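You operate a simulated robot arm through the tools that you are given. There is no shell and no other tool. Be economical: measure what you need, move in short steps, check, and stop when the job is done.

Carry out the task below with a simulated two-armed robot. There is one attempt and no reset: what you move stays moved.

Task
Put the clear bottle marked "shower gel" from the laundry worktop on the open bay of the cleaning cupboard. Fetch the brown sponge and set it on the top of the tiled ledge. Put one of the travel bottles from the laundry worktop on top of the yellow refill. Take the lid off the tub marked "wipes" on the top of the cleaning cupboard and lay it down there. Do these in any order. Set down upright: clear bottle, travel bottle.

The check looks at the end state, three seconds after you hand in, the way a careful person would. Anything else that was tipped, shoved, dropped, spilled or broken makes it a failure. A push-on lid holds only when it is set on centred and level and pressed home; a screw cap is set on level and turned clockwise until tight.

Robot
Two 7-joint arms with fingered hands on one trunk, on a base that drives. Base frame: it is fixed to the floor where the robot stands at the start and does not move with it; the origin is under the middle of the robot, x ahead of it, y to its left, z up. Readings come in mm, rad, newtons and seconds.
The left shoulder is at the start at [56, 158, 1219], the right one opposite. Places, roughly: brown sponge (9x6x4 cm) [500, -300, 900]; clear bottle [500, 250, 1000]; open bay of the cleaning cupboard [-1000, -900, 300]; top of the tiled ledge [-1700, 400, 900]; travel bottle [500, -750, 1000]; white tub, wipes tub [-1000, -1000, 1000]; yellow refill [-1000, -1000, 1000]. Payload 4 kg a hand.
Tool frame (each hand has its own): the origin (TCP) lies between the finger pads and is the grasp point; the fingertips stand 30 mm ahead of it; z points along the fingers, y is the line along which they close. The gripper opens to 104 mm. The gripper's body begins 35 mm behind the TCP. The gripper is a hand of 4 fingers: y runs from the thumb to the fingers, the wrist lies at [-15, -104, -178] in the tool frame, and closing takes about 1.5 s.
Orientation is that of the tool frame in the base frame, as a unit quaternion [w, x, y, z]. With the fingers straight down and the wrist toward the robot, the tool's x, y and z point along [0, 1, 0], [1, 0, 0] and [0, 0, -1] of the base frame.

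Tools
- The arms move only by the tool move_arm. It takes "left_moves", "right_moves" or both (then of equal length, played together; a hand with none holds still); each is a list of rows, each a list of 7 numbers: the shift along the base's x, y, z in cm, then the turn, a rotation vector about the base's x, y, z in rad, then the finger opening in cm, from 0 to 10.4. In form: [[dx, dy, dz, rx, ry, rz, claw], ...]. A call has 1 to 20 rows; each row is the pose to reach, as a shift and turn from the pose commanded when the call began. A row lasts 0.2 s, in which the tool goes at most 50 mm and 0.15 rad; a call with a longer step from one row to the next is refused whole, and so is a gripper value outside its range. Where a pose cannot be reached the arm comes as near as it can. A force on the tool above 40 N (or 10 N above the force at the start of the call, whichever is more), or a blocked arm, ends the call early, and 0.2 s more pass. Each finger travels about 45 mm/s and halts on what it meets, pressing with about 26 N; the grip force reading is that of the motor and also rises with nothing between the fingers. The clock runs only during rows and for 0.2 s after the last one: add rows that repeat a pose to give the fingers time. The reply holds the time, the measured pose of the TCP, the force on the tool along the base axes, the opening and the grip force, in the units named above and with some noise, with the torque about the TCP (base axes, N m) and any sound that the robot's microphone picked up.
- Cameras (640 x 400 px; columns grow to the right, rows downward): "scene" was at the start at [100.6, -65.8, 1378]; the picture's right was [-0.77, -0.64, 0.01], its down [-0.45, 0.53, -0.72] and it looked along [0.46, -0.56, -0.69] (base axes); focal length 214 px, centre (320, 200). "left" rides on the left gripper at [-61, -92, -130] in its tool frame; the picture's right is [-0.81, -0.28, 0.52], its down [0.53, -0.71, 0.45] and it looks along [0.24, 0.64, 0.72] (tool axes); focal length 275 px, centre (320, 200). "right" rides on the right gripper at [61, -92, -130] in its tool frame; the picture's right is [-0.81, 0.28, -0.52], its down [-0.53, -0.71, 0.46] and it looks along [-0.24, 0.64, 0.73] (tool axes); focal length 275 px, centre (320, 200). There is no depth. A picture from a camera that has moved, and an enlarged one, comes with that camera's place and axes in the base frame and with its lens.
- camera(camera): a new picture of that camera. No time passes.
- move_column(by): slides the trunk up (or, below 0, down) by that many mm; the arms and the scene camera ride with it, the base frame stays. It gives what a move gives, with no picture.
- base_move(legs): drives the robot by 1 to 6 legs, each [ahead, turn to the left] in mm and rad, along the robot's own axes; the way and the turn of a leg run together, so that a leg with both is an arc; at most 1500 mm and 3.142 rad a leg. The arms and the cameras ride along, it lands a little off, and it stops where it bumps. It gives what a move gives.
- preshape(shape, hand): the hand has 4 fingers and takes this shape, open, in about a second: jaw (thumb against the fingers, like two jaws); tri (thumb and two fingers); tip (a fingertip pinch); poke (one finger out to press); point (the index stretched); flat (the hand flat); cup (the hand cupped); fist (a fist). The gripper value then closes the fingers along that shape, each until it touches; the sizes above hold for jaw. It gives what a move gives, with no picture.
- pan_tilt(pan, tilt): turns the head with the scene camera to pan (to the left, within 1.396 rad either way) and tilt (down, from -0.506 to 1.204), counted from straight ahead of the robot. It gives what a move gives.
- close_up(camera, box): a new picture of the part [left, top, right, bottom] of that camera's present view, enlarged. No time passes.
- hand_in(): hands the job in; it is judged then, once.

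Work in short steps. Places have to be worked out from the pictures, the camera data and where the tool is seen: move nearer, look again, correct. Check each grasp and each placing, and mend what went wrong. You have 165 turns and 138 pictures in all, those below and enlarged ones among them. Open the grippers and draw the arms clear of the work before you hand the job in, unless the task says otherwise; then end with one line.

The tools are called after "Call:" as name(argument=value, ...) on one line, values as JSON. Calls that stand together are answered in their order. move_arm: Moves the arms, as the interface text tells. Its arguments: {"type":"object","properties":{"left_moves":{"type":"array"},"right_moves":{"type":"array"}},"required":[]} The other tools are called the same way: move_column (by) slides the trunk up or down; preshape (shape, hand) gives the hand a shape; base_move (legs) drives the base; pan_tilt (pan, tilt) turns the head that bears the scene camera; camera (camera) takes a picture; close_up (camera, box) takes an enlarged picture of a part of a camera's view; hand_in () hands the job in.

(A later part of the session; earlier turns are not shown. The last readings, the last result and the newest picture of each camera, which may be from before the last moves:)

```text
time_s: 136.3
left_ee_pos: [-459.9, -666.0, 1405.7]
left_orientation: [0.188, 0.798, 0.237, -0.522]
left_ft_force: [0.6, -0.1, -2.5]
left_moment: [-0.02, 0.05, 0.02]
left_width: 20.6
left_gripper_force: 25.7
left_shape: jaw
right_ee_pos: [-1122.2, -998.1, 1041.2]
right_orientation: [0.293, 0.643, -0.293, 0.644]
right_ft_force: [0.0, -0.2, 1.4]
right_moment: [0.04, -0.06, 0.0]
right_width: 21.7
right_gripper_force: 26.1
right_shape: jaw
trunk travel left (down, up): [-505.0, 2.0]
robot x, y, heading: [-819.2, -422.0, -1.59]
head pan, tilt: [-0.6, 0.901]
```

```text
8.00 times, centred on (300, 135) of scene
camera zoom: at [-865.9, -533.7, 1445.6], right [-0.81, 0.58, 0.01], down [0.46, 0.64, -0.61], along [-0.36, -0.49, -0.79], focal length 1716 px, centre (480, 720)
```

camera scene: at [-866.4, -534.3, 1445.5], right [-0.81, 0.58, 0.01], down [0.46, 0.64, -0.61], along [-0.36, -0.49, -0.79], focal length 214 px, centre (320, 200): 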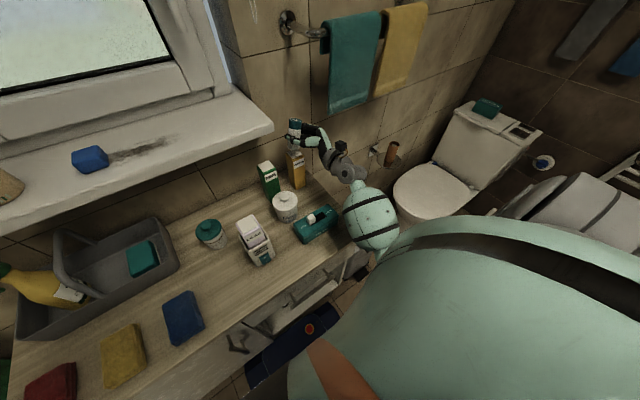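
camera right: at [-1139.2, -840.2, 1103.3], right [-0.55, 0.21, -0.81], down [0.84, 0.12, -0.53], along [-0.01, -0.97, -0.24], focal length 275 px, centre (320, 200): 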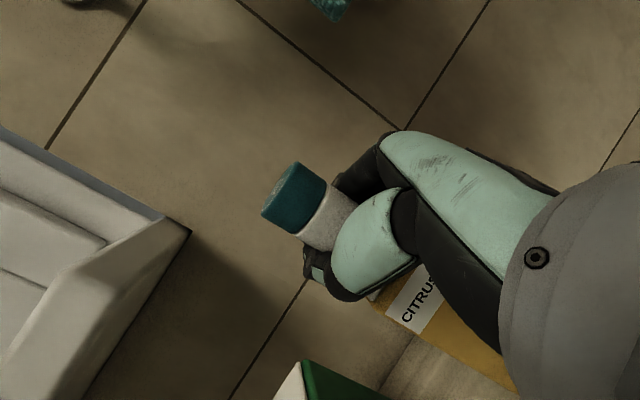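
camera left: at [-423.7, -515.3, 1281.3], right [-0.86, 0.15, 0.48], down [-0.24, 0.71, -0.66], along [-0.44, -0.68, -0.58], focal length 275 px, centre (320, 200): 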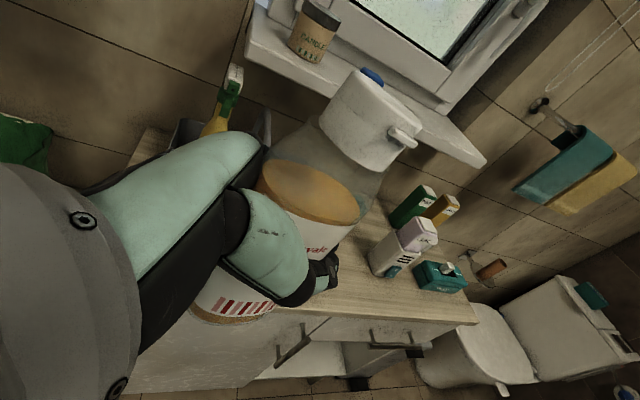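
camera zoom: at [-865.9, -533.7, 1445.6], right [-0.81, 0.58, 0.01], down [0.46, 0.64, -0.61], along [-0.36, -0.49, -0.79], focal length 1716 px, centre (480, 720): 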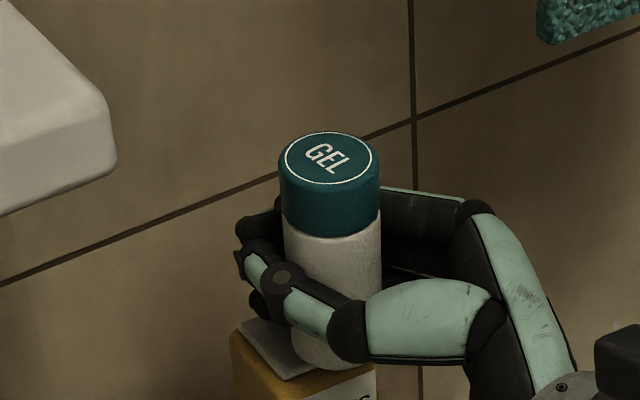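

The base levelled itself on the cap, but the bottle slid back into the palm, so it stands ~25 mm off centre. I lift 2 cm and shift it by (+22,-15) mm.

Call:
move_arm(right_moves=[[0, 0, 1, 0, 0, 0, 0], [0, 0, 2, 0, 0, 0, 0], [1.1, -0.8, 2, 0, 0, 0, 0], [2.2, -1.5, 2, 0, 0, 0, 0], [2.2, -1.5, 2, 0, 0, 0, 0]])

Call:
camera(camera="right")

Call:
close_up(camera="scene", box=[260, 100, 340, 190])

```text
time_s: 137.5
left_ee_pos: [-459.8, -666.1, 1405.3]
left_orientation: [0.187, 0.798, 0.238, -0.52]
left_ft_force: [0.5, -0.2, -1.6]
left_moment: [0.01, 0.08, -0.01]
left_width: 20.3
left_gripper_force: 26.0
left_shape: jaw
right_ee_pos: [-1101.1, -1013.8, 1060.8]
right_orientation: [0.292, 0.644, -0.294, 0.643]
right_ft_force: [0.3, -0.4, -0.8]
right_moment: [-0.01, -0.04, -0.01]
right_width: 21.4
right_gripper_force: 26.1
right_shape: jaw
trunk travel left (down, up): [-505.0, 2.0]
robot x, y, heading: [-822.9, -423.5, -1.597]
head pan, tilt: [-0.6, 0.901]
```

```text
56 pictures are left
camera right: at [-1118.1, -855.5, 1123.1], right [-0.55, 0.21, -0.81], down [0.84, 0.12, -0.53], along [-0.01, -0.97, -0.24], focal length 275 px, centre (320, 200)
```

right: 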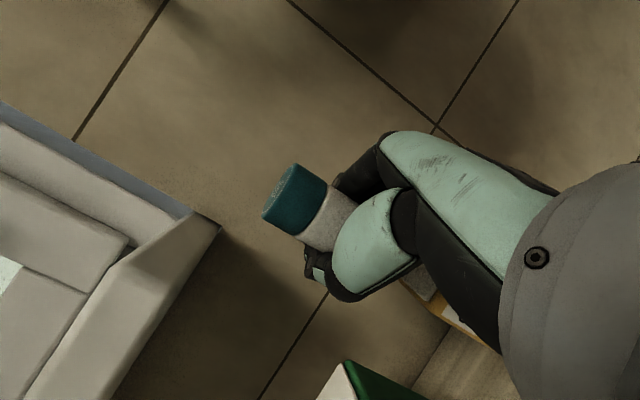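

```text
4.44 times, centred on (300, 145) of scene
camera zoom: at [-866.7, -533.8, 1445.6], right [-0.81, 0.58, 0.01], down [0.46, 0.64, -0.61], along [-0.36, -0.49, -0.79], focal length 953 px, centre (409, 444)
```

zoom: 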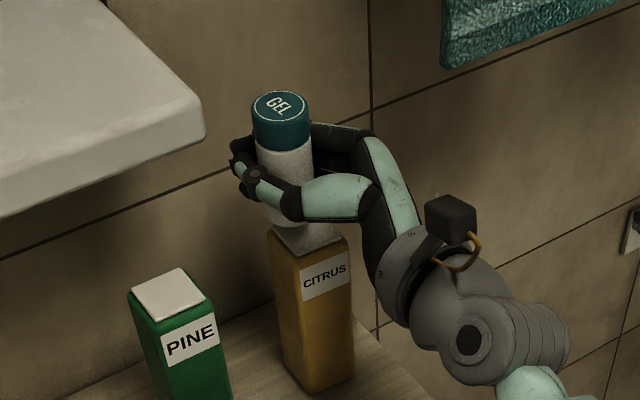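

I zoom further to judge base vs cap precisely.

Call:
close_up(camera="scene", box=[280, 115, 320, 165])

```text
8.00 times, centred on (300, 140) of scene
camera zoom: at [-866.7, -533.8, 1445.6], right [-0.81, 0.58, 0.01], down [0.46, 0.64, -0.61], along [-0.36, -0.49, -0.79], focal length 1716 px, centre (480, 680)
```

zoom: 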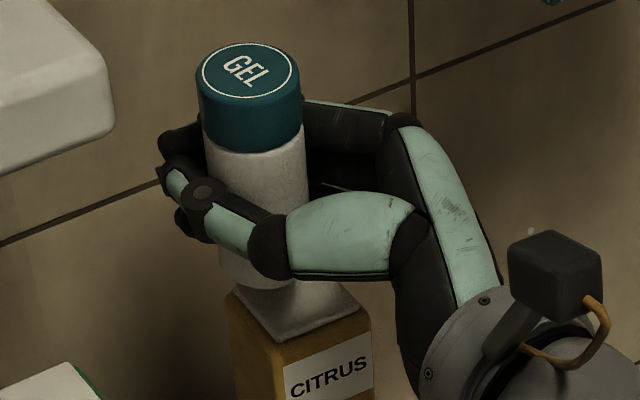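

Base ≈(-1111,-1008), cap centre ≈(-1124,-1008): I shift back 12 mm in -x, then lower to contact.

Call:
move_arm(right_moves=[[-0.6, 0, 0, 0, 0, 0, 0], [-1.2, 0, 0, 0, 0, 0, 0], [-1.2, 0, -1, 0, 0, 0, 0], [-1.2, 0, -1.6, 0, 0, 0, 0], [-1.2, 0, -1.9, 0, 0, 0, 0], [-1.2, 0, -2.1, 0, 0, 0, 0], [-1.2, 0, -2.1, 0, 0, 0, 0]])

Call:
close_up(camera="scene", box=[280, 115, 320, 165])

```text
time_s: 139.1
left_ee_pos: [-459.3, -665.8, 1405.4]
left_orientation: [0.188, 0.798, 0.238, -0.521]
left_ft_force: [0.0, -0.1, -2.2]
left_moment: [-0.05, 0.06, -0.02]
left_width: 20.6
left_gripper_force: 25.8
left_shape: jaw
right_ee_pos: [-1112.3, -1012.9, 1040.8]
right_orientation: [0.294, 0.644, -0.292, 0.643]
right_ft_force: [-0.6, -1.2, 4.2]
right_moment: [0.0, 0.02, 0.02]
right_width: 21.6
right_gripper_force: 25.7
right_shape: jaw
trunk travel left (down, up): [-505.0, 2.0]
robot x, y, heading: [-819.6, -421.2, -1.594]
head pan, tilt: [-0.6, 0.901]
```

```text
8.00 times, centred on (300, 140) of scene
camera zoom: at [-866.3, -533.7, 1445.6], right [-0.81, 0.58, 0.01], down [0.46, 0.64, -0.61], along [-0.36, -0.49, -0.79], focal length 1716 px, centre (480, 680)
```

zoom: 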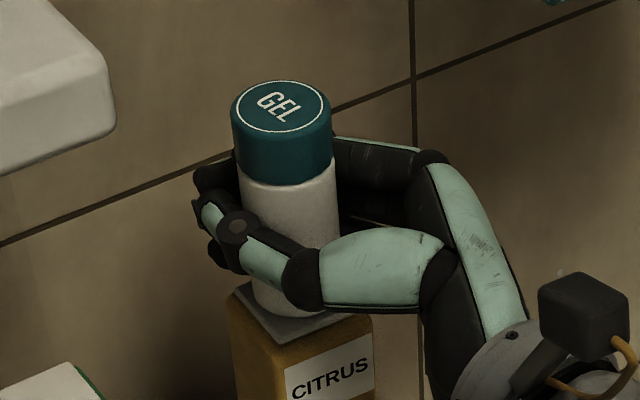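

Centred on the cap. I open gently and wait.

Call:
move_arm(right_moves=[[0, 0, 0, 0, 0, 0, 2.4], [0, 0, 0, 0, 0, 0, 2.9], [0, 0, 0, 0, 0, 0, 3.4], [0, 0, 0, 0, 0, 0, 4], [0, 0, 0, 0, 0, 0, 4.8], [0, 0, 0, 0, 0, 0, 5.6], [0, 0, 0, 0, 0, 0, 6.4], [0, 0, 0, 0, 0, 0, 7]])

Call:
close_up(camera="scene", box=[280, 115, 320, 165])

Call:
camera(camera="right")

```text
time_s: 140.9
left_ee_pos: [-460.8, -666.8, 1406.7]
left_orientation: [0.187, 0.798, 0.237, -0.521]
left_ft_force: [-0.3, 0.2, -2.6]
left_moment: [-0.04, 0.04, 0.02]
left_width: 20.5
left_gripper_force: 25.3
left_shape: jaw
right_ee_pos: [-1114.0, -1013.9, 1038.9]
right_orientation: [0.293, 0.643, -0.293, 0.644]
right_ft_force: [0.7, 0.4, -0.1]
right_moment: [-0.02, 0.0, 0.0]
right_width: 69.6
right_gripper_force: 0.1
right_shape: jaw
trunk travel left (down, up): [-505.0, 2.0]
robot x, y, heading: [-820.8, -424.4, -1.592]
head pan, tilt: [-0.6, 0.901]
```

```text
8.00 times, centred on (300, 140) of scene
camera zoom: at [-866.3, -534.1, 1445.6], right [-0.81, 0.58, 0.01], down [0.46, 0.64, -0.61], along [-0.36, -0.49, -0.79], focal length 1716 px, centre (480, 680)
```

zoom: 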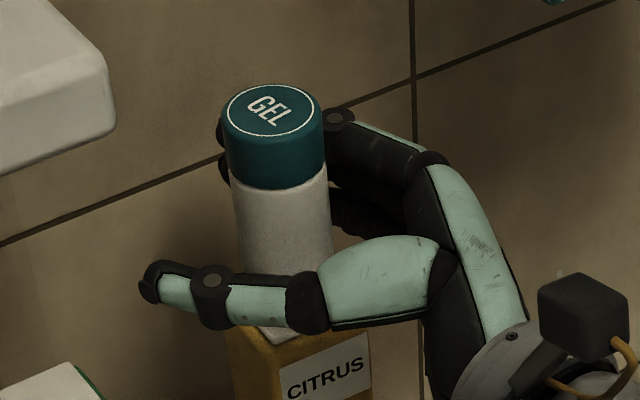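

```text
51 pictures are left
camera right: at [-1129.7, -855.7, 1102.0], right [-0.55, 0.21, -0.81], down [0.84, 0.12, -0.53], along [-0.01, -0.97, -0.24], focal length 275 px, centre (320, 200)
```

right: 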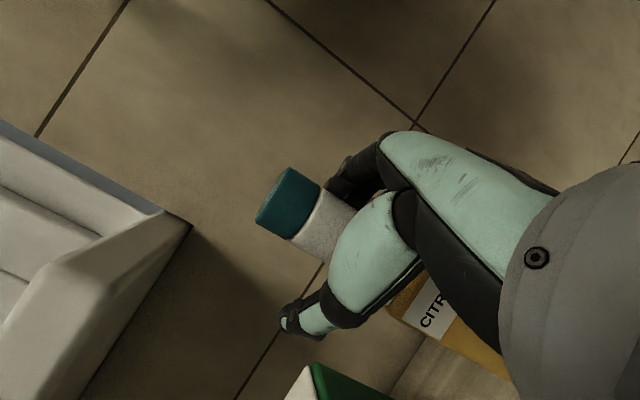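

It stands free. I retreat the hand straight back along its axis.

Call:
move_arm(right_moves=[[-0.9, 1.1, 0, 0, 0, 0, 7.5], [-2, 2.3, 0, 0, 0, 0, 8], [-3.6, 4.2, 0, 0, 0, 0, 8], [-5.6, 6.4, 0, 0, 0, 0, 8], [-7.8, 9, 0, 0, 0, 0, 8], [-9.8, 11.3, 2, 0, 0, 0, 8], [-9.8, 14, 5, 0, 0, 0, 8], [-9.8, 16, 8, 0, 0, 0, 8]])

Call:
camera(camera="scene")

```text
time_s: 142.7
left_ee_pos: [-459.6, -665.1, 1405.7]
left_orientation: [0.187, 0.797, 0.239, -0.522]
left_ft_force: [-0.8, 0.0, -1.9]
left_moment: [-0.03, 0.04, 0.01]
left_width: 20.3
left_gripper_force: 26.0
left_shape: jaw
right_ee_pos: [-1210.6, -851.9, 1122.1]
right_orientation: [0.293, 0.644, -0.294, 0.643]
right_ft_force: [0.0, -0.1, 0.8]
right_moment: [0.0, 0.02, 0.02]
right_width: 79.4
right_gripper_force: 0.1
right_shape: jaw
trunk travel left (down, up): [-505.0, 2.0]
robot x, y, heading: [-818.4, -419.3, -1.591]
head pan, tilt: [-0.6, 0.901]
```

```text
50 pictures are left
camera scene: at [-866.1, -533.0, 1445.6], right [-0.81, 0.58, 0.01], down [0.46, 0.64, -0.61], along [-0.36, -0.49, -0.79], focal length 214 px, centre (320, 200)
```

scene: 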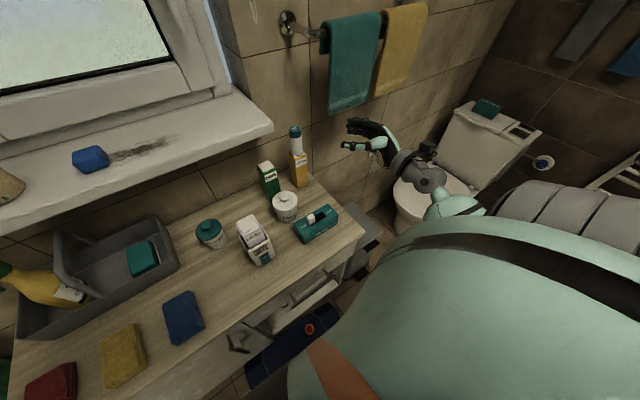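

The travel bottle stands on the citrus refill. Next the gel bottle: I tuck the right hand back and up, well clear.

Call:
move_arm(right_moves=[[0, 3, 3, 0, 0, 0, 8], [0, 6, 6, 0, 0, 0, 8], [0, 9, 9, 0, 0, 0, 8], [0, 12, 12, 0, 0, 0, 8], [0, 14, 14, 0, 0, 0, 8], [0, 14, 14, 0, 0, 0, 8]])

Call:
base_move(legs=[[-80, 0]])

Call:
base_move(legs=[[0, 0.28]])

Call:
base_move(legs=[[0, 0.28]])

Call:
base_move(legs=[[-170, 0]])

```text
time_s: 144.1
left_ee_pos: [-461.2, -667.0, 1406.2]
left_orientation: [0.187, 0.798, 0.238, -0.521]
left_ft_force: [0.1, -0.7, -1.9]
left_moment: [-0.02, 0.04, 0.01]
left_width: 20.6
left_gripper_force: 26.1
left_shape: jaw
right_ee_pos: [-1258.2, -729.3, 1249.0]
right_orientation: [0.292, 0.644, -0.292, 0.644]
right_ft_force: [-0.9, 0.4, 0.2]
right_moment: [0.02, -0.01, 0.03]
right_width: 79.7
right_gripper_force: 0.0
right_shape: jaw
right hand out of reach, approached as far as the arm can: row 3, 4, 5, 6
trunk travel left (down, up): [-505.0, 2.0]
robot x, y, heading: [-822.3, -420.3, -1.598]
head pan, tilt: [-0.6, 0.901]
```

```text
time_s: 145.2
left_ee_pos: [-458.1, -610.1, 1398.2]
left_orientation: [0.174, 0.802, 0.25, -0.514]
left_ft_force: [-1.3, 0.2, -3.8]
left_moment: [-0.09, 0.09, 0.08]
left_width: 20.5
left_gripper_force: 26.5
left_shape: jaw
right_ee_pos: [-1258.2, -669.9, 1242.1]
right_orientation: [0.287, 0.647, -0.296, 0.641]
right_ft_force: [1.2, 1.1, 0.2]
right_moment: [0.05, 0.06, -0.05]
right_width: 79.4
right_gripper_force: 0.0
right_shape: jaw
trunk travel left (down, up): [-505.0, 2.0]
robot x, y, heading: [-816.2, -341.7, -1.589]
head pan, tilt: [-0.6, 0.901]
```

```text
time_s: 146.0
left_ee_pos: [-445.0, -558.2, 1403.2]
left_orientation: [0.196, 0.794, 0.265, -0.511]
left_ft_force: [-0.3, -1.0, -2.9]
left_moment: [-0.04, 0.11, -0.05]
left_width: 20.5
left_gripper_force: 26.1
left_shape: jaw
right_ee_pos: [-1241.1, -663.4, 1249.9]
right_orientation: [0.278, 0.651, -0.271, 0.653]
right_ft_force: [0.8, -0.6, -0.4]
right_moment: [0.04, 0.02, 0.01]
right_width: 79.9
right_gripper_force: 0.1
right_shape: jaw
trunk travel left (down, up): [-505.0, 2.0]
robot x, y, heading: [-820.1, -342.0, -1.541]
head pan, tilt: [-0.6, 0.901]
stopped in leg 1: the robot was blocked; the commanded pose is now the measured one
```

```text
time_s: 147.3
left_ee_pos: [-396.4, -449.7, 1401.0]
left_orientation: [0.264, 0.749, 0.376, -0.478]
left_ft_force: [-0.6, 0.4, -2.2]
left_moment: [-0.07, 0.03, 0.04]
left_width: 20.7
left_gripper_force: 26.4
left_shape: jaw
right_ee_pos: [-1134.6, -774.4, 1249.4]
right_orientation: [0.182, 0.683, -0.176, 0.685]
right_ft_force: [0.6, 0.5, -0.1]
right_moment: [0.03, 0.01, -0.03]
right_width: 79.7
right_gripper_force: 0.0
right_shape: jaw
trunk travel left (down, up): [-505.0, 2.0]
robot x, y, heading: [-823.2, -346.6, -1.263]
head pan, tilt: [-0.6, 0.901]
```

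```text
time_s: 148.8
left_ee_pos: [-442.8, -310.1, 1397.9]
left_orientation: [0.255, 0.75, 0.381, -0.476]
left_ft_force: [0.3, 1.0, -4.0]
left_moment: [-0.12, 0.05, -0.01]
left_width: 20.6
left_gripper_force: 25.4
left_shape: jaw
right_ee_pos: [-1179.6, -630.6, 1244.4]
right_orientation: [0.177, 0.686, -0.181, 0.682]
right_ft_force: [-0.7, 0.7, 0.9]
right_moment: [0.0, -0.01, 0.0]
right_width: 79.9
right_gripper_force: 0.0
right_shape: jaw
trunk travel left (down, up): [-505.0, 2.0]
robot x, y, heading: [-872.5, -181.3, -1.26]
head pan, tilt: [-0.6, 0.901]
```

I turn right to about -2.1 and go forward a little, which puts the bay at the left hand's side.

Call:
base_move(legs=[[0, -0.28]])

Call:
base_move(legs=[[0, -0.28]])

Call:
base_move(legs=[[0, -0.28]])

Call:
base_move(legs=[[120, 0]])

Call:
pan_tilt(pan=0.35, tilt=0.9)

Call:
camera(camera="scene")

```text
time_s: 150.1
left_ee_pos: [-495.1, -412.3, 1398.6]
left_orientation: [0.189, 0.795, 0.27, -0.51]
left_ft_force: [0.8, 0.7, -3.2]
left_moment: [0.0, 0.08, 0.01]
left_width: 20.5
left_gripper_force: 26.3
left_shape: jaw
right_ee_pos: [-1291.7, -517.8, 1248.5]
right_orientation: [0.272, 0.654, -0.27, 0.652]
right_ft_force: [0.4, -0.5, 0.0]
right_moment: [0.0, -0.02, -0.01]
right_width: 80.0
right_gripper_force: 0.1
right_shape: jaw
trunk travel left (down, up): [-505.0, 2.0]
robot x, y, heading: [-873.3, -179.9, -1.54]
head pan, tilt: [-0.6, 0.901]
```

```text
time_s: 151.5
left_ee_pos: [-567.4, -484.6, 1402.1]
left_orientation: [0.124, 0.823, 0.151, -0.534]
left_ft_force: [1.0, 0.8, -1.3]
left_moment: [-0.02, 0.07, 0.0]
left_width: 20.5
left_gripper_force: 26.1
left_shape: jaw
right_ee_pos: [-1365.0, -371.0, 1254.1]
right_orientation: [0.367, 0.609, -0.351, 0.609]
right_ft_force: [-0.1, 1.4, -0.1]
right_moment: [0.0, 0.05, -0.01]
right_width: 80.0
right_gripper_force: 0.2
right_shape: jaw
trunk travel left (down, up): [-505.0, 2.0]
robot x, y, heading: [-873.6, -177.3, -1.816]
head pan, tilt: [-0.6, 0.901]
```

```text
time_s: 152.8
left_ee_pos: [-652.5, -539.1, 1406.2]
left_orientation: [0.055, 0.833, 0.03, -0.549]
left_ft_force: [-0.6, 0.2, -2.0]
left_moment: [-0.03, 0.01, 0.0]
left_width: 20.5
left_gripper_force: 26.1
left_shape: jaw
right_ee_pos: [-1389.1, -212.2, 1259.8]
right_orientation: [0.453, 0.554, -0.427, 0.553]
right_ft_force: [0.0, 0.0, 0.4]
right_moment: [0.0, -0.02, -0.06]
right_width: 79.8
right_gripper_force: 0.1
right_shape: jaw
trunk travel left (down, up): [-505.0, 2.0]
robot x, y, heading: [-875.2, -179.4, -2.095]
head pan, tilt: [-0.6, 0.901]
```

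```text
time_s: 154.0
left_ee_pos: [-689.8, -601.1, 1412.1]
left_orientation: [0.069, 0.828, 0.025, -0.556]
left_ft_force: [2.2, 0.9, -1.5]
left_moment: [0.01, 0.01, 0.04]
left_width: 20.3
left_gripper_force: 26.1
left_shape: jaw
right_ee_pos: [-1427.7, -279.8, 1267.3]
right_orientation: [0.466, 0.55, -0.415, 0.554]
right_ft_force: [-0.4, 0.9, 0.3]
right_moment: [0.03, 0.0, -0.01]
right_width: 79.8
right_gripper_force: 0.0
right_shape: jaw
trunk travel left (down, up): [-505.0, 2.0]
robot x, y, heading: [-934.3, -283.4, -2.097]
head pan, tilt: [-0.6, 0.901]
```

```text
time_s: 155.2
left_ee_pos: [-706.0, -627.9, 1407.5]
left_orientation: [0.061, 0.833, 0.03, -0.549]
left_ft_force: [0.1, -0.4, -1.0]
left_moment: [0.0, 0.03, -0.01]
left_width: 20.5
left_gripper_force: 26.2
left_shape: jaw
right_ee_pos: [-1442.1, -303.7, 1261.3]
right_orientation: [0.457, 0.553, -0.424, 0.553]
right_ft_force: [-0.6, -0.9, -0.2]
right_moment: [0.0, 0.0, 0.02]
right_width: 79.8
right_gripper_force: 0.0
right_shape: jaw
trunk travel left (down, up): [-505.0, 2.0]
robot x, y, heading: [-932.0, -288.1, -2.099]
head pan, tilt: [0.351, 0.901]
```

```text
49 pictures are left
camera scene: at [-952.1, -368.7, 1448.2], right [-0.98, 0.17, 0.01], down [0.13, 0.76, -0.63], along [-0.11, -0.62, -0.77], focal length 214 px, centre (320, 200)
```

scene: 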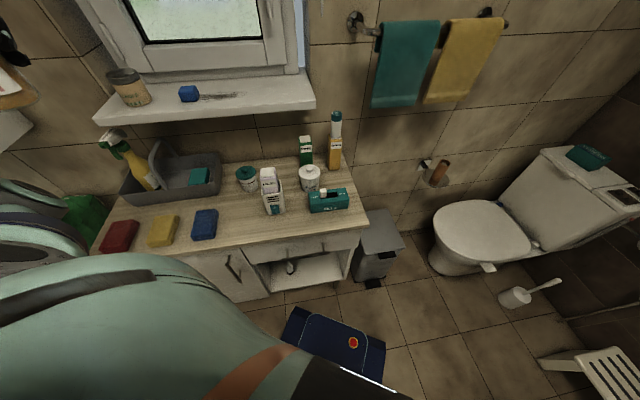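

Travel bottle stands well. For the bay I back off 150 mm, then lower the trunk with the hands clear of the cupboard.

Call:
base_move(legs=[[-150, 0]])

Call:
move_column(by=-420)

Call:
camera(camera="scene")

```text
time_s: 156.6
left_ee_pos: [-645.0, -521.7, 1406.8]
left_orientation: [0.054, 0.832, 0.029, -0.551]
left_ft_force: [-1.0, -0.4, -2.5]
left_moment: [-0.01, 0.05, 0.03]
left_width: 20.5
left_gripper_force: 26.2
left_shape: jaw
right_ee_pos: [-1379.2, -197.1, 1256.9]
right_orientation: [0.45, 0.553, -0.432, 0.552]
right_ft_force: [-0.2, 0.0, 0.3]
right_moment: [0.03, -0.02, -0.02]
right_width: 79.8
right_gripper_force: 0.1
right_shape: jaw
trunk travel left (down, up): [-505.0, 2.0]
robot x, y, heading: [-859.2, -155.0, -2.095]
head pan, tilt: [0.351, 0.901]
```

```text
refused: -420 is not a number from -400 to 400
```

```text
48 pictures are left
camera scene: at [-903.4, -285.7, 1444.0], right [-0.98, 0.17, -0.01], down [0.14, 0.79, -0.6], along [-0.1, -0.59, -0.8], focal length 214 px, centre (320, 200)
```

scene: 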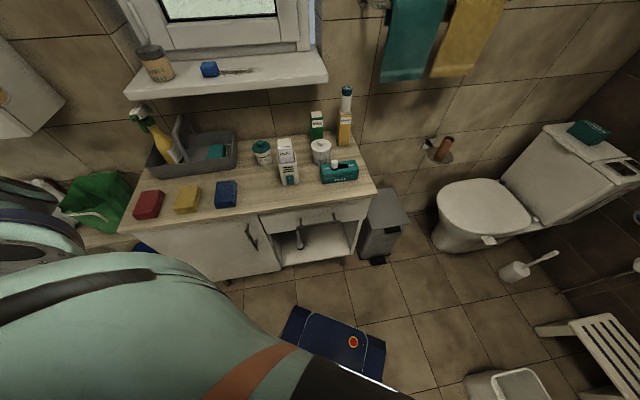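

Lowering the trunk 400 mm (the limit per call).

Call:
move_column(by=-400)

Call:
camera(camera="scene")

```text
time_s: 160.4
left_ee_pos: [-631.6, -495.2, 1013.3]
left_orientation: [0.062, 0.827, 0.02, -0.558]
left_ft_force: [0.7, -0.5, -2.0]
left_moment: [0.02, 0.04, 0.0]
left_width: 20.3
left_gripper_force: 25.7
left_shape: jaw
right_ee_pos: [-1364.2, -172.8, 863.6]
right_orientation: [0.458, 0.553, -0.423, 0.554]
right_ft_force: [1.0, -0.5, 0.3]
right_moment: [0.0, -0.01, -0.03]
right_width: 79.9
right_gripper_force: 0.2
right_shape: jaw
trunk travel left (down, up): [-105.0, 402.0]
robot x, y, heading: [-856.0, -153.7, -2.098]
head pan, tilt: [0.351, 0.901]
```

```text
47 pictures are left
camera scene: at [-893.4, -267.8, 1045.6], right [-0.98, 0.17, 0.0], down [0.14, 0.78, -0.61], along [-0.1, -0.6, -0.79], focal length 214 px, centre (320, 200)
```

scene: 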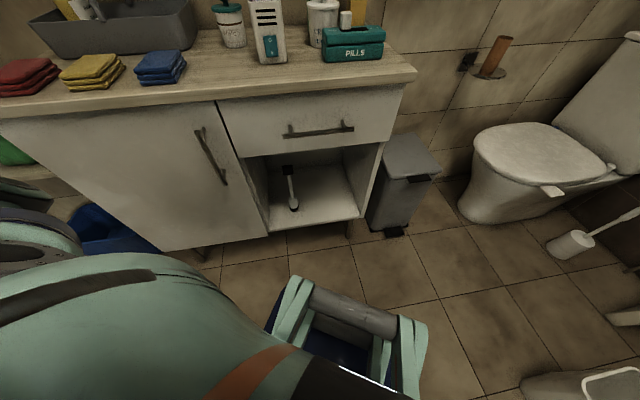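

The bay is clearly seen: floor z≈278, x -762…-1113, brush at (-872,-832). I lower the left hand in front of the bay, correcting the bottle's small tilt and yawing it inward.

Call:
move_arm(left_moves=[[-1.8, -0.75, -4.4, 0.003, -0.01, 0.022, 0], [-3.6, -1.5, -8.8, 0.005, -0.02, 0.044, 0], [-5.4, -2.2, -13.2, 0.008, -0.03, 0.067, 0], [-7.2, -3, -17.6, 0.01, -0.04, 0.089, 0], [-9, -3.7, -22, 0.013, -0.05, 0.111, 0], [-10.8, -4.5, -26.4, 0.015, -0.06, 0.133, 0], [-12.6, -5.2, -30.8, 0.018, -0.07, 0.155, 0], [-14.4, -6, -35.2, 0.02, -0.08, 0.178, 0], [-16.2, -6.7, -39.6, 0.023, -0.09, 0.2, 0], [-18, -7.5, -44, 0.026, -0.1, 0.222, 0], [-19.8, -8.2, -48.4, 0.028, -0.11, 0.244, 0], [-21.6, -9, -52.8, 0.031, -0.12, 0.267, 0], [-23.4, -9.7, -57.2, 0.033, -0.13, 0.289, 0], [-25.2, -10.5, -61.5, 0.036, -0.14, 0.311, 0], [-25.2, -10.5, -61.5, 0.036, -0.14, 0.311, 0], [-25.2, -10.5, -61.5, 0.036, -0.14, 0.311, 0]])

Call:
camera(camera="scene")

```text
time_s: 162.0
left_ee_pos: [-645.4, -632.4, 716.2]
left_orientation: [0.189, 0.885, 0.033, -0.425]
left_ft_force: [-0.3, 0.3, -1.7]
left_moment: [-0.03, 0.02, 0.0]
left_width: 20.0
left_gripper_force: 25.4
left_shape: jaw
left hand out of reach, approached as far as the arm can: row 1, 2, 3, 4, 5, 6, 7
right_ee_pos: [-1358.9, -163.8, 866.4]
right_orientation: [0.464, 0.551, -0.418, 0.554]
right_ft_force: [0.7, 0.1, 0.3]
right_moment: [-0.02, -0.01, -0.05]
right_width: 79.9
right_gripper_force: 0.0
right_shape: jaw
trunk travel left (down, up): [-105.0, 402.0]
robot x, y, heading: [-858.0, -155.5, -2.099]
head pan, tilt: [0.351, 0.901]
stopped in row 7 (left hand): the arm was blocked; the commanded pose is now the measured one
```

```text
46 pictures are left
camera scene: at [-892.6, -266.4, 1045.6], right [-0.98, 0.17, 0.0], down [0.14, 0.78, -0.61], along [-0.1, -0.6, -0.79], focal length 214 px, centre (320, 200)
```

scene: 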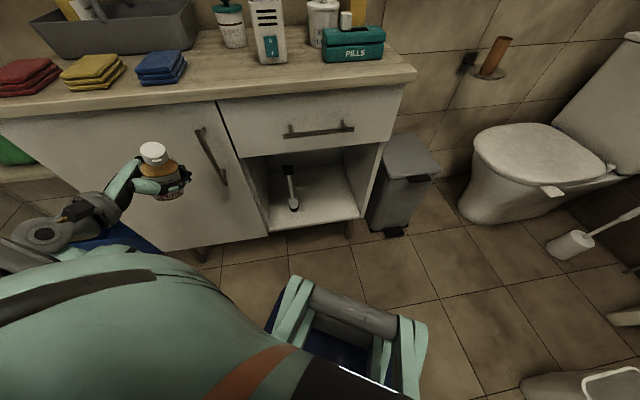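

The arm went through an awkward zone. I back the base 150 mm to give room; then lower the trunk a bit more and bring the hand further forward.

Call:
base_move(legs=[[-150, 0]])

Call:
camera(camera="left")

```text
time_s: 163.4
left_ee_pos: [-576.4, -514.1, 710.7]
left_orientation: [0.182, 0.887, 0.033, -0.423]
left_ft_force: [-0.2, -1.0, -1.8]
left_moment: [-0.01, 0.06, -0.06]
left_width: 20.5
left_gripper_force: 26.0
left_shape: jaw
right_ee_pos: [-1291.5, -47.3, 863.0]
right_orientation: [0.455, 0.554, -0.423, 0.554]
right_ft_force: [-0.7, -0.8, 0.9]
right_moment: [0.0, 0.01, 0.02]
right_width: 80.1
right_gripper_force: 0.1
right_shape: jaw
trunk travel left (down, up): [-105.0, 402.0]
robot x, y, heading: [-780.3, -20.3, -2.095]
head pan, tilt: [0.351, 0.901]
```

```text
45 pictures are left
camera left: at [-538.7, -376.7, 804.6], right [-0.96, 0.15, 0.24], down [-0.15, 0.45, -0.88], along [-0.24, -0.88, -0.41], focal length 275 px, centre (320, 200)
```

left: 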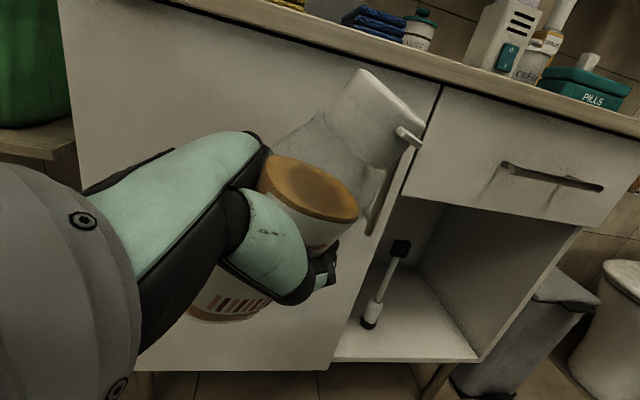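

I lower the trunk 100 mm, then move the hand forward and down to the same arm posture as at pick-up, levelling the bottle.

Call:
move_column(by=-100)

Call:
move_arm(left_moves=[[-3.4, -1.2, -1, 0.024, 0.022, 0.005, 0], [-6.7, -2.3, -2, 0.048, 0.044, 0.01, 0], [-10, -3.4, -4, 0.072, 0.065, 0.014, 0], [-13.4, -4.6, -6, 0.096, 0.087, 0.019, 0], [-16.8, -5.8, -9, 0.12, 0.109, 0.024, 0], [-20.2, -7, -12, 0.145, 0.13, 0.029, 0], [-23.5, -8, -15.5, 0.17, 0.152, 0.033, 0], [-26.9, -9.2, -19, 0.193, 0.174, 0.038, 0], [-26.9, -9.2, -19, 0.193, 0.174, 0.038, 0], [-26.9, -9.2, -19, 0.193, 0.174, 0.038, 0]])

Call:
camera(camera="scene")

```text
time_s: 164.7
left_ee_pos: [-569.9, -501.6, 618.1]
left_orientation: [0.19, 0.884, 0.03, -0.427]
left_ft_force: [-0.1, -0.4, -1.5]
left_moment: [0.02, 0.04, -0.03]
left_width: 20.2
left_gripper_force: 25.6
left_shape: jaw
right_ee_pos: [-1283.1, -34.0, 766.8]
right_orientation: [0.463, 0.552, -0.417, 0.554]
right_ft_force: [-0.2, -0.1, 0.7]
right_moment: [0.01, -0.03, -0.05]
right_width: 79.8
right_gripper_force: 0.0
right_shape: jaw
trunk travel left (down, up): [-5.0, 502.0]
robot x, y, heading: [-782.4, -28.1, -2.098]
head pan, tilt: [0.351, 0.901]
```

```text
refused: row 8 steps farther than a row can; nothing moved
```

```text
44 pictures are left
camera scene: at [-816.8, -135.9, 946.7], right [-0.98, 0.17, 0.0], down [0.14, 0.78, -0.61], along [-0.1, -0.6, -0.79], focal length 214 px, centre (320, 200)
```

scene: 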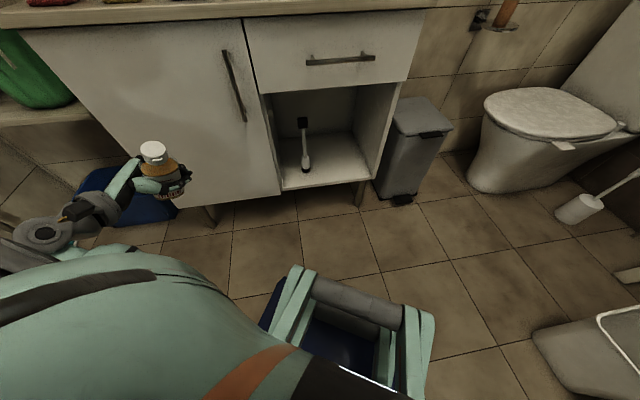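

The step sizes were slightly too long; I replay with ten even rows.

Call:
move_arm(left_moves=[[-2.7, -1, -2, 0.019, 0.017, 0.004, 0], [-5.5, -2, -4, 0.038, 0.034, 0.008, 0], [-8.2, -3, -6, 0.058, 0.052, 0.011, 0], [-11, -4, -8, 0.077, 0.07, 0.015, 0], [-13.7, -5, -10, 0.096, 0.087, 0.019, 0], [-16.5, -6, -12, 0.116, 0.104, 0.023, 0], [-19.2, -7.2, -14, 0.135, 0.122, 0.027, 0], [-22, -8.3, -16, 0.154, 0.14, 0.03, 0], [-24.7, -9.3, -18, 0.173, 0.157, 0.034, 0], [-27.5, -10.4, -19.8, 0.193, 0.174, 0.038, 0], [-27.5, -10.4, -19.8, 0.193, 0.174, 0.038, 0], [-27.5, -10.4, -19.8, 0.193, 0.174, 0.038, 0]])

Call:
camera(camera="scene")

```text
time_s: 165.6
left_ee_pos: [-634.7, -550.5, 589.1]
left_orientation: [0.211, 0.891, 0.012, -0.401]
left_ft_force: [-0.2, 0.2, -2.2]
left_moment: [-0.02, 0.05, -0.01]
left_width: 20.5
left_gripper_force: 26.4
left_shape: jaw
right_ee_pos: [-1278.8, -25.5, 772.3]
right_orientation: [0.468, 0.55, -0.412, 0.555]
right_ft_force: [0.0, 0.2, 0.9]
right_moment: [0.02, 0.02, -0.01]
right_width: 79.9
right_gripper_force: 0.0
right_shape: jaw
trunk travel left (down, up): [-5.0, 502.0]
robot x, y, heading: [-780.1, -24.6, -2.093]
head pan, tilt: [0.351, 0.901]
stopped in row 4 (left hand): the arm was blocked; the commanded pose is now the measured one
```

```text
43 pictures are left
camera scene: at [-816.3, -135.1, 946.8], right [-0.98, 0.17, 0.0], down [0.14, 0.78, -0.61], along [-0.1, -0.6, -0.79], focal length 214 px, centre (320, 200)
```

scene: 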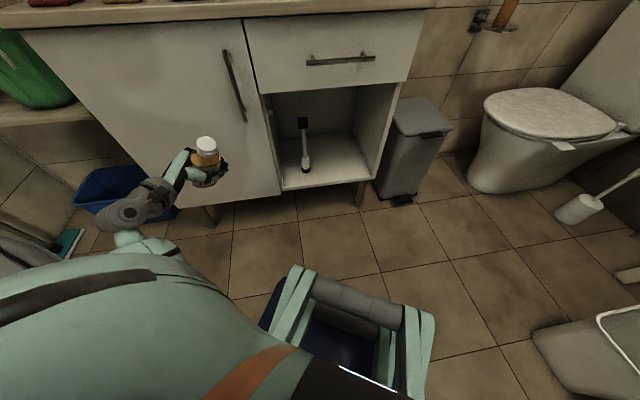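

The arm seems to foul itself when moving low. I go up first, then forward-inward at height, before descending.

Call:
move_arm(left_moves=[[0, 0, 4, 0, 0, 0, 0], [0, 0, 8, 0, 0, 0, 0], [0, 0, 12, 0, 0, 0, 0], [-3.5, -1, 15, 0.01, 0.01, 0, 0], [-7, -2, 16, 0.03, 0.02, 0, 0], [-10.5, -3, 16, 0.05, 0.04, 0, 0], [-14, -4, 16, 0.07, 0.06, 0, 0], [-17.5, -5, 16, 0.09, 0.08, 0.01, 0], [-21, -5.6, 16, 0.11, 0.1, 0.02, 0], [-21, -5.6, 16, 0.13, 0.12, 0.02, 0], [-21, -5.6, 16, 0.13, 0.12, 0.02, 0]])

Call:
camera(camera="scene")

```text
time_s: 168.0
left_ee_pos: [-844.9, -607.5, 747.1]
left_orientation: [0.152, 0.877, 0.061, -0.451]
left_ft_force: [-0.1, -0.4, -2.5]
left_moment: [-0.02, 0.0, -0.01]
left_width: 20.7
left_gripper_force: 25.8
left_shape: jaw
left hand out of reach, approached as far as the arm can: row 1, 2, 3, 4, 5, 6
right_ee_pos: [-1278.2, -26.6, 772.0]
right_orientation: [0.466, 0.552, -0.413, 0.555]
right_ft_force: [0.4, -0.5, -0.4]
right_moment: [-0.01, 0.01, 0.01]
right_width: 80.0
right_gripper_force: 0.0
right_shape: jaw
trunk travel left (down, up): [-5.0, 502.0]
robot x, y, heading: [-782.9, -24.0, -2.097]
head pan, tilt: [0.351, 0.901]
```

```text
42 pictures are left
camera scene: at [-816.9, -136.0, 946.6], right [-0.98, 0.17, 0.0], down [0.14, 0.78, -0.61], along [-0.1, -0.6, -0.79], focal length 214 px, centre (320, 200)
```

scene: 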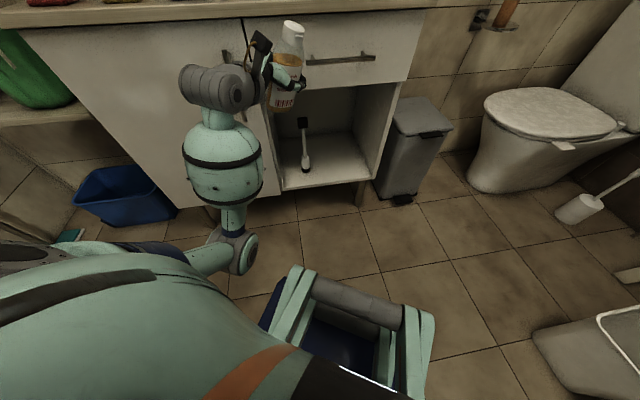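

Good posture now. I descend 18 cm in front of the bay while levelling the bottle.

Call:
move_arm(left_moves=[[0, 0, -3, 0.02, 0.018, 0.014, 0], [0, 0, -6, 0.04, 0.036, 0.028, 0], [0, 0, -9, 0.06, 0.054, 0.042, 0], [0, 0, -12, 0.08, 0.07, 0.056, 0], [0, 0, -15, 0.1, 0.09, 0.07, 0], [0, 0, -18, 0.124, 0.108, 0.086, 0], [0, 0, -18, 0.124, 0.108, 0.086, 0]])

Call:
camera(camera="scene")

```text
time_s: 169.8
left_ee_pos: [-819.6, -617.8, 587.5]
left_orientation: [0.158, 0.869, 0.111, -0.456]
left_ft_force: [0.4, -0.1, -2.0]
left_moment: [-0.01, 0.07, 0.04]
left_width: 20.5
left_gripper_force: 26.2
left_shape: jaw
right_ee_pos: [-1275.2, -18.4, 774.6]
right_orientation: [0.471, 0.55, -0.408, 0.556]
right_ft_force: [0.2, -0.3, 0.3]
right_moment: [-0.02, 0.01, 0.01]
right_width: 80.1
right_gripper_force: 0.1
right_shape: jaw
trunk travel left (down, up): [-5.0, 502.0]
robot x, y, heading: [-782.5, -24.1, -2.099]
head pan, tilt: [0.351, 0.901]
stopped in row 7 (left hand): the arm was blocked; the commanded pose is now the measured one
```

```text
41 pictures are left
camera scene: at [-816.4, -135.2, 946.8], right [-0.98, 0.17, 0.0], down [0.14, 0.78, -0.61], along [-0.1, -0.6, -0.79], focal length 214 px, centre (320, 200)
```

scene: 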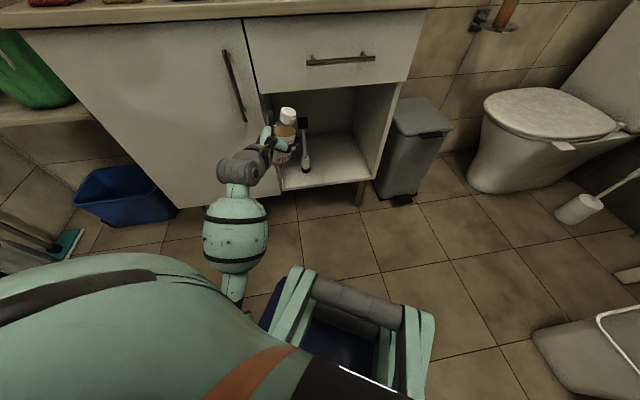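

The elbow fouls the robot's own base when the arm is bent low; stretching further forward will lift it. I back up 110 mm to make room.

Call:
base_move(legs=[[-110, 0]])

```text
time_s: 171.0
left_ee_pos: [-766.6, -526.7, 580.1]
left_orientation: [0.153, 0.871, 0.114, -0.453]
left_ft_force: [1.2, 0.5, -2.9]
left_moment: [-0.01, 0.01, 0.02]
left_width: 20.6
left_gripper_force: 25.8
left_shape: jaw
right_ee_pos: [-1221.0, 71.5, 772.6]
right_orientation: [0.467, 0.553, -0.411, 0.554]
right_ft_force: [1.1, 0.9, 0.8]
right_moment: [0.02, 0.01, -0.02]
right_width: 79.8
right_gripper_force: 0.1
right_shape: jaw
trunk travel left (down, up): [-5.0, 502.0]
robot x, y, heading: [-727.3, 73.1, -2.097]
head pan, tilt: [0.351, 0.901]
```

Now raise slightly, stretch forward to fwd≈680, levelling the bottle.

Call:
move_arm(left_moves=[[-1, -0.5, 3, 0.01, 0.01, 0.01, 0], [-3, -1.5, 6, 0.02, 0.02, 0.02, 0], [-6.5, -3.1, 7, 0.03, 0.04, 0.03, 0], [-10, -4.8, 7, 0.045, 0.055, 0.035, 0], [-13, -6.3, 6, 0.06, 0.075, 0.045, 0], [-15.3, -7.4, 4, 0.07, 0.089, 0.054, 0], [-15.3, -7.4, 0, 0.07, 0.089, 0.054, 0], [-15.3, -7.4, -4, 0.07, 0.089, 0.054, 0], [-15.3, -7.4, -8, 0.07, 0.089, 0.054, 0], [-15.3, -7.4, -12, 0.07, 0.089, 0.054, 0], [-15.3, -7.4, -16, 0.07, 0.089, 0.054, 0], [-15.3, -7.4, -16, 0.07, 0.089, 0.054, 0]])

Call:
camera(camera="scene")

```text
time_s: 171.9
left_ee_pos: [-773.9, -574.2, 650.1]
left_orientation: [0.201, 0.884, 0.132, -0.401]
left_ft_force: [-0.4, 0.2, -2.8]
left_moment: [-0.03, 0.06, 0.02]
left_width: 20.6
left_gripper_force: 25.9
left_shape: jaw
right_ee_pos: [-1216.9, 82.5, 776.6]
right_orientation: [0.473, 0.55, -0.407, 0.555]
right_ft_force: [0.7, -0.7, -0.8]
right_moment: [-0.01, 0.03, 0.0]
right_width: 79.8
right_gripper_force: 0.0
right_shape: jaw
trunk travel left (down, up): [-5.0, 502.0]
robot x, y, heading: [-727.9, 72.1, -2.094]
head pan, tilt: [0.351, 0.901]
stopped in row 4 (left hand): the arm was blocked; the commanded pose is now the measured one
```

```text
40 pictures are left
camera scene: at [-760.2, -38.5, 946.9], right [-0.98, 0.17, 0.0], down [0.14, 0.78, -0.61], along [-0.1, -0.6, -0.79], focal length 214 px, centre (320, 200)
```

scene: 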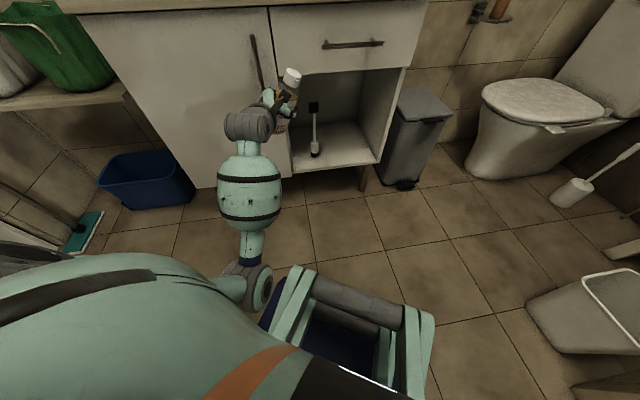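

The elbow is fouling the base structure; a higher shoulder with a straighter arm avoids that. I raise the trunk 170 mm.

Call:
move_column(by=170)

Call:
move_arm(left_moves=[[-3, -0.7, 0, 0, 0, 0, 0], [-6, -1.4, 0, 0, 0, 0, 0], [-9, -2, 0, 0, 0, 0, 0], [-12, -2.4, 0, 0, 0, 0, 0], [-14, -2.7, 0, 0, 0, 0, 0], [-14, -2.7, -3, 0, 0, 0, 0], [-14, -2.7, -7, 0, 0, 0, 0], [-14, -2.7, -11, 0, 0, 0, 0], [-14, -2.7, -15, 0, 0, 0, 0], [-14, -2.7, -15, 0, 0, 0, 0]])

Call:
camera(camera="scene")

```text
time_s: 173.8
left_ee_pos: [-775.1, -574.1, 820.1]
left_orientation: [0.201, 0.884, 0.132, -0.401]
left_ft_force: [0.1, -0.9, -2.2]
left_moment: [-0.02, 0.03, 0.0]
left_width: 20.7
left_gripper_force: 26.6
left_shape: jaw
right_ee_pos: [-1216.1, 79.6, 945.9]
right_orientation: [0.472, 0.551, -0.407, 0.555]
right_ft_force: [-0.5, -0.2, 0.0]
right_moment: [0.0, -0.03, 0.0]
right_width: 79.9
right_gripper_force: 0.1
right_shape: jaw
trunk travel left (down, up): [-175.0, 332.0]
robot x, y, heading: [-727.2, 71.5, -2.097]
head pan, tilt: [0.351, 0.901]
```

```text
time_s: 174.6
left_ee_pos: [-781.6, -610.3, 822.0]
left_orientation: [0.259, 0.898, 0.132, -0.331]
left_ft_force: [0.1, 0.0, -2.0]
left_moment: [-0.03, 0.03, -0.01]
left_width: 19.9
left_gripper_force: 25.9
left_shape: jaw
right_ee_pos: [-1210.9, 91.4, 950.7]
right_orientation: [0.478, 0.55, -0.402, 0.555]
right_ft_force: [0.7, 1.1, -0.5]
right_moment: [0.0, 0.0, 0.02]
right_width: 79.7
right_gripper_force: 0.0
right_shape: jaw
trunk travel left (down, up): [-175.0, 332.0]
robot x, y, heading: [-721.2, 78.3, -2.099]
head pan, tilt: [0.351, 0.901]
stopped in row 3 (left hand): the arm was blocked; the commanded pose is now the measured one
```

```text
39 pictures are left
camera scene: at [-760.9, -40.2, 1117.1], right [-0.98, 0.17, 0.0], down [0.14, 0.78, -0.61], along [-0.1, -0.6, -0.79], focal length 214 px, centre (320, 200)
```

scene: 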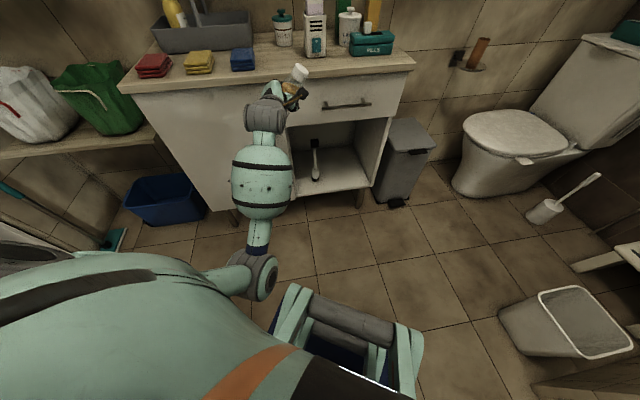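

Moving inward is what blocks. I keep the hand at its wider lateral place and just level the bottle (about 0.4 rad), to see whether that is reachable.

Call:
move_arm(left_moves=[[0.5, 0, 0, 0.025, 0.061, 0.014, 0], [1, 0, 0, 0.05, 0.122, 0.028, 0], [1.5, 0, 0, 0.076, 0.184, 0.043, 0], [2, 0, 0, 0.1, 0.245, 0.057, 0], [2.5, 0, 0, 0.126, 0.306, 0.071, 0], [3, 0, 0, 0.152, 0.368, 0.086, 0], [3, 0, 0, 0.152, 0.368, 0.086, 0], [3, 0, 0, 0.152, 0.368, 0.086, 0]])

Call:
camera(camera="left")

```text
time_s: 175.9
left_ee_pos: [-698.2, -621.2, 832.1]
left_orientation: [0.238, 0.854, 0.228, -0.402]
left_ft_force: [-0.5, 0.1, -1.5]
left_moment: [-0.03, 0.06, 0.01]
left_width: 20.0
left_gripper_force: 25.6
left_shape: jaw
right_ee_pos: [-1204.1, 100.6, 952.5]
right_orientation: [0.482, 0.549, -0.397, 0.556]
right_ft_force: [0.5, 0.5, -0.1]
right_moment: [0.01, 0.0, -0.02]
right_width: 80.0
right_gripper_force: 0.0
right_shape: jaw
trunk travel left (down, up): [-175.0, 332.0]
robot x, y, heading: [-724.4, 77.2, -2.093]
head pan, tilt: [0.351, 0.901]
stopped in row 6 (left hand): the arm was blocked; the commanded pose is now the measured one
```

```text
38 pictures are left
camera left: at [-711.2, -484.1, 933.1], right [-0.92, -0.25, 0.29], down [-0.37, 0.4, -0.84], along [0.1, -0.88, -0.46], focal length 275 px, centre (320, 200)
```

left: 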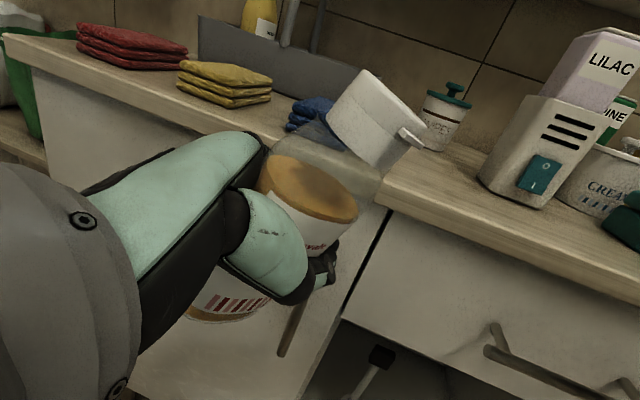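

The arm is in a bad elbow branch. I draw the hand back near the body, high and to the left, to bring the elbow outward again.

Call:
move_arm(left_moves=[[1.7, 3, 1, 0, 0, 0, 0], [3.4, 6, 2, 0, 0, 0, 0], [5.1, 9, 3, 0, 0, 0, 0], [6.8, 12, 4, 0, 0, 0, 0], [8.5, 15, 6, 0, 0, 0, 0], [10.2, 18, 7, 0, 0, 0, 0], [11.9, 21, 8, 0, 0, 0, 0], [13.6, 24, 9, 0, 0, 0, 0], [15.3, 27, 10, 0, 0, 0, 0], [16.9, 29.6, 11, 0, 0, 0, 0], [16.9, 29.6, 11, 0, 0, 0, 0]])

Call:
pan_tilt(pan=0.9, tilt=0.7)

Call:
camera(camera="scene")

```text
time_s: 178.3
left_ee_pos: [-405.1, -411.7, 1005.0]
left_orientation: [0.237, 0.854, 0.227, -0.403]
left_ft_force: [0.1, 0.0, -1.4]
left_moment: [0.0, 0.0, 0.05]
left_width: 20.0
left_gripper_force: 26.5
left_shape: jaw
left hand out of reach, approached as far as the arm can: row 4, 5, 6, 7, 8, 9, 10, 11
right_ee_pos: [-1204.5, 105.5, 951.1]
right_orientation: [0.483, 0.546, -0.396, 0.557]
right_ft_force: [-0.7, -0.2, 0.3]
right_moment: [0.0, -0.01, 0.05]
right_width: 80.0
right_gripper_force: 0.1
right_shape: jaw
trunk travel left (down, up): [-175.0, 332.0]
robot x, y, heading: [-723.9, 75.2, -2.098]
head pan, tilt: [0.351, 0.901]
```

```text
time_s: 179.3
left_ee_pos: [-408.3, -420.5, 1000.8]
left_orientation: [0.234, 0.855, 0.229, -0.402]
left_ft_force: [0.5, -0.7, -1.4]
left_moment: [-0.03, 0.02, 0.01]
left_width: 19.8
left_gripper_force: 25.5
left_shape: jaw
right_ee_pos: [-1204.7, 97.2, 952.0]
right_orientation: [0.481, 0.55, -0.397, 0.556]
right_ft_force: [-0.6, 0.0, -0.6]
right_moment: [0.02, -0.03, -0.02]
right_width: 79.8
right_gripper_force: 0.0
right_shape: jaw
trunk travel left (down, up): [-175.0, 332.0]
robot x, y, heading: [-723.6, 74.3, -2.099]
head pan, tilt: [0.901, 0.7]
```

```text
37 pictures are left
camera scene: at [-717.9, -46.6, 1132.8], right [-0.93, -0.37, -0.01], down [-0.23, 0.61, -0.76], along [0.28, -0.7, -0.65], focal length 214 px, centre (320, 200)
```

scene: 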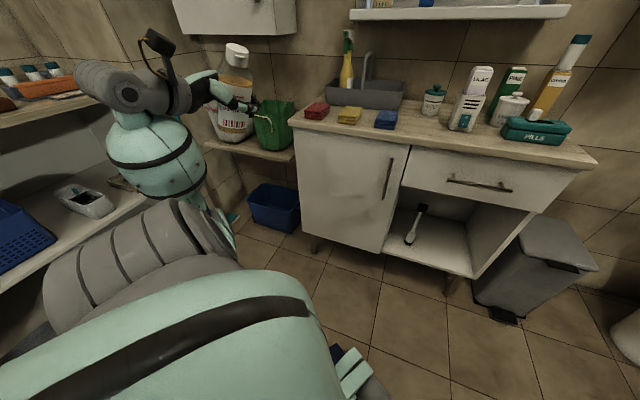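

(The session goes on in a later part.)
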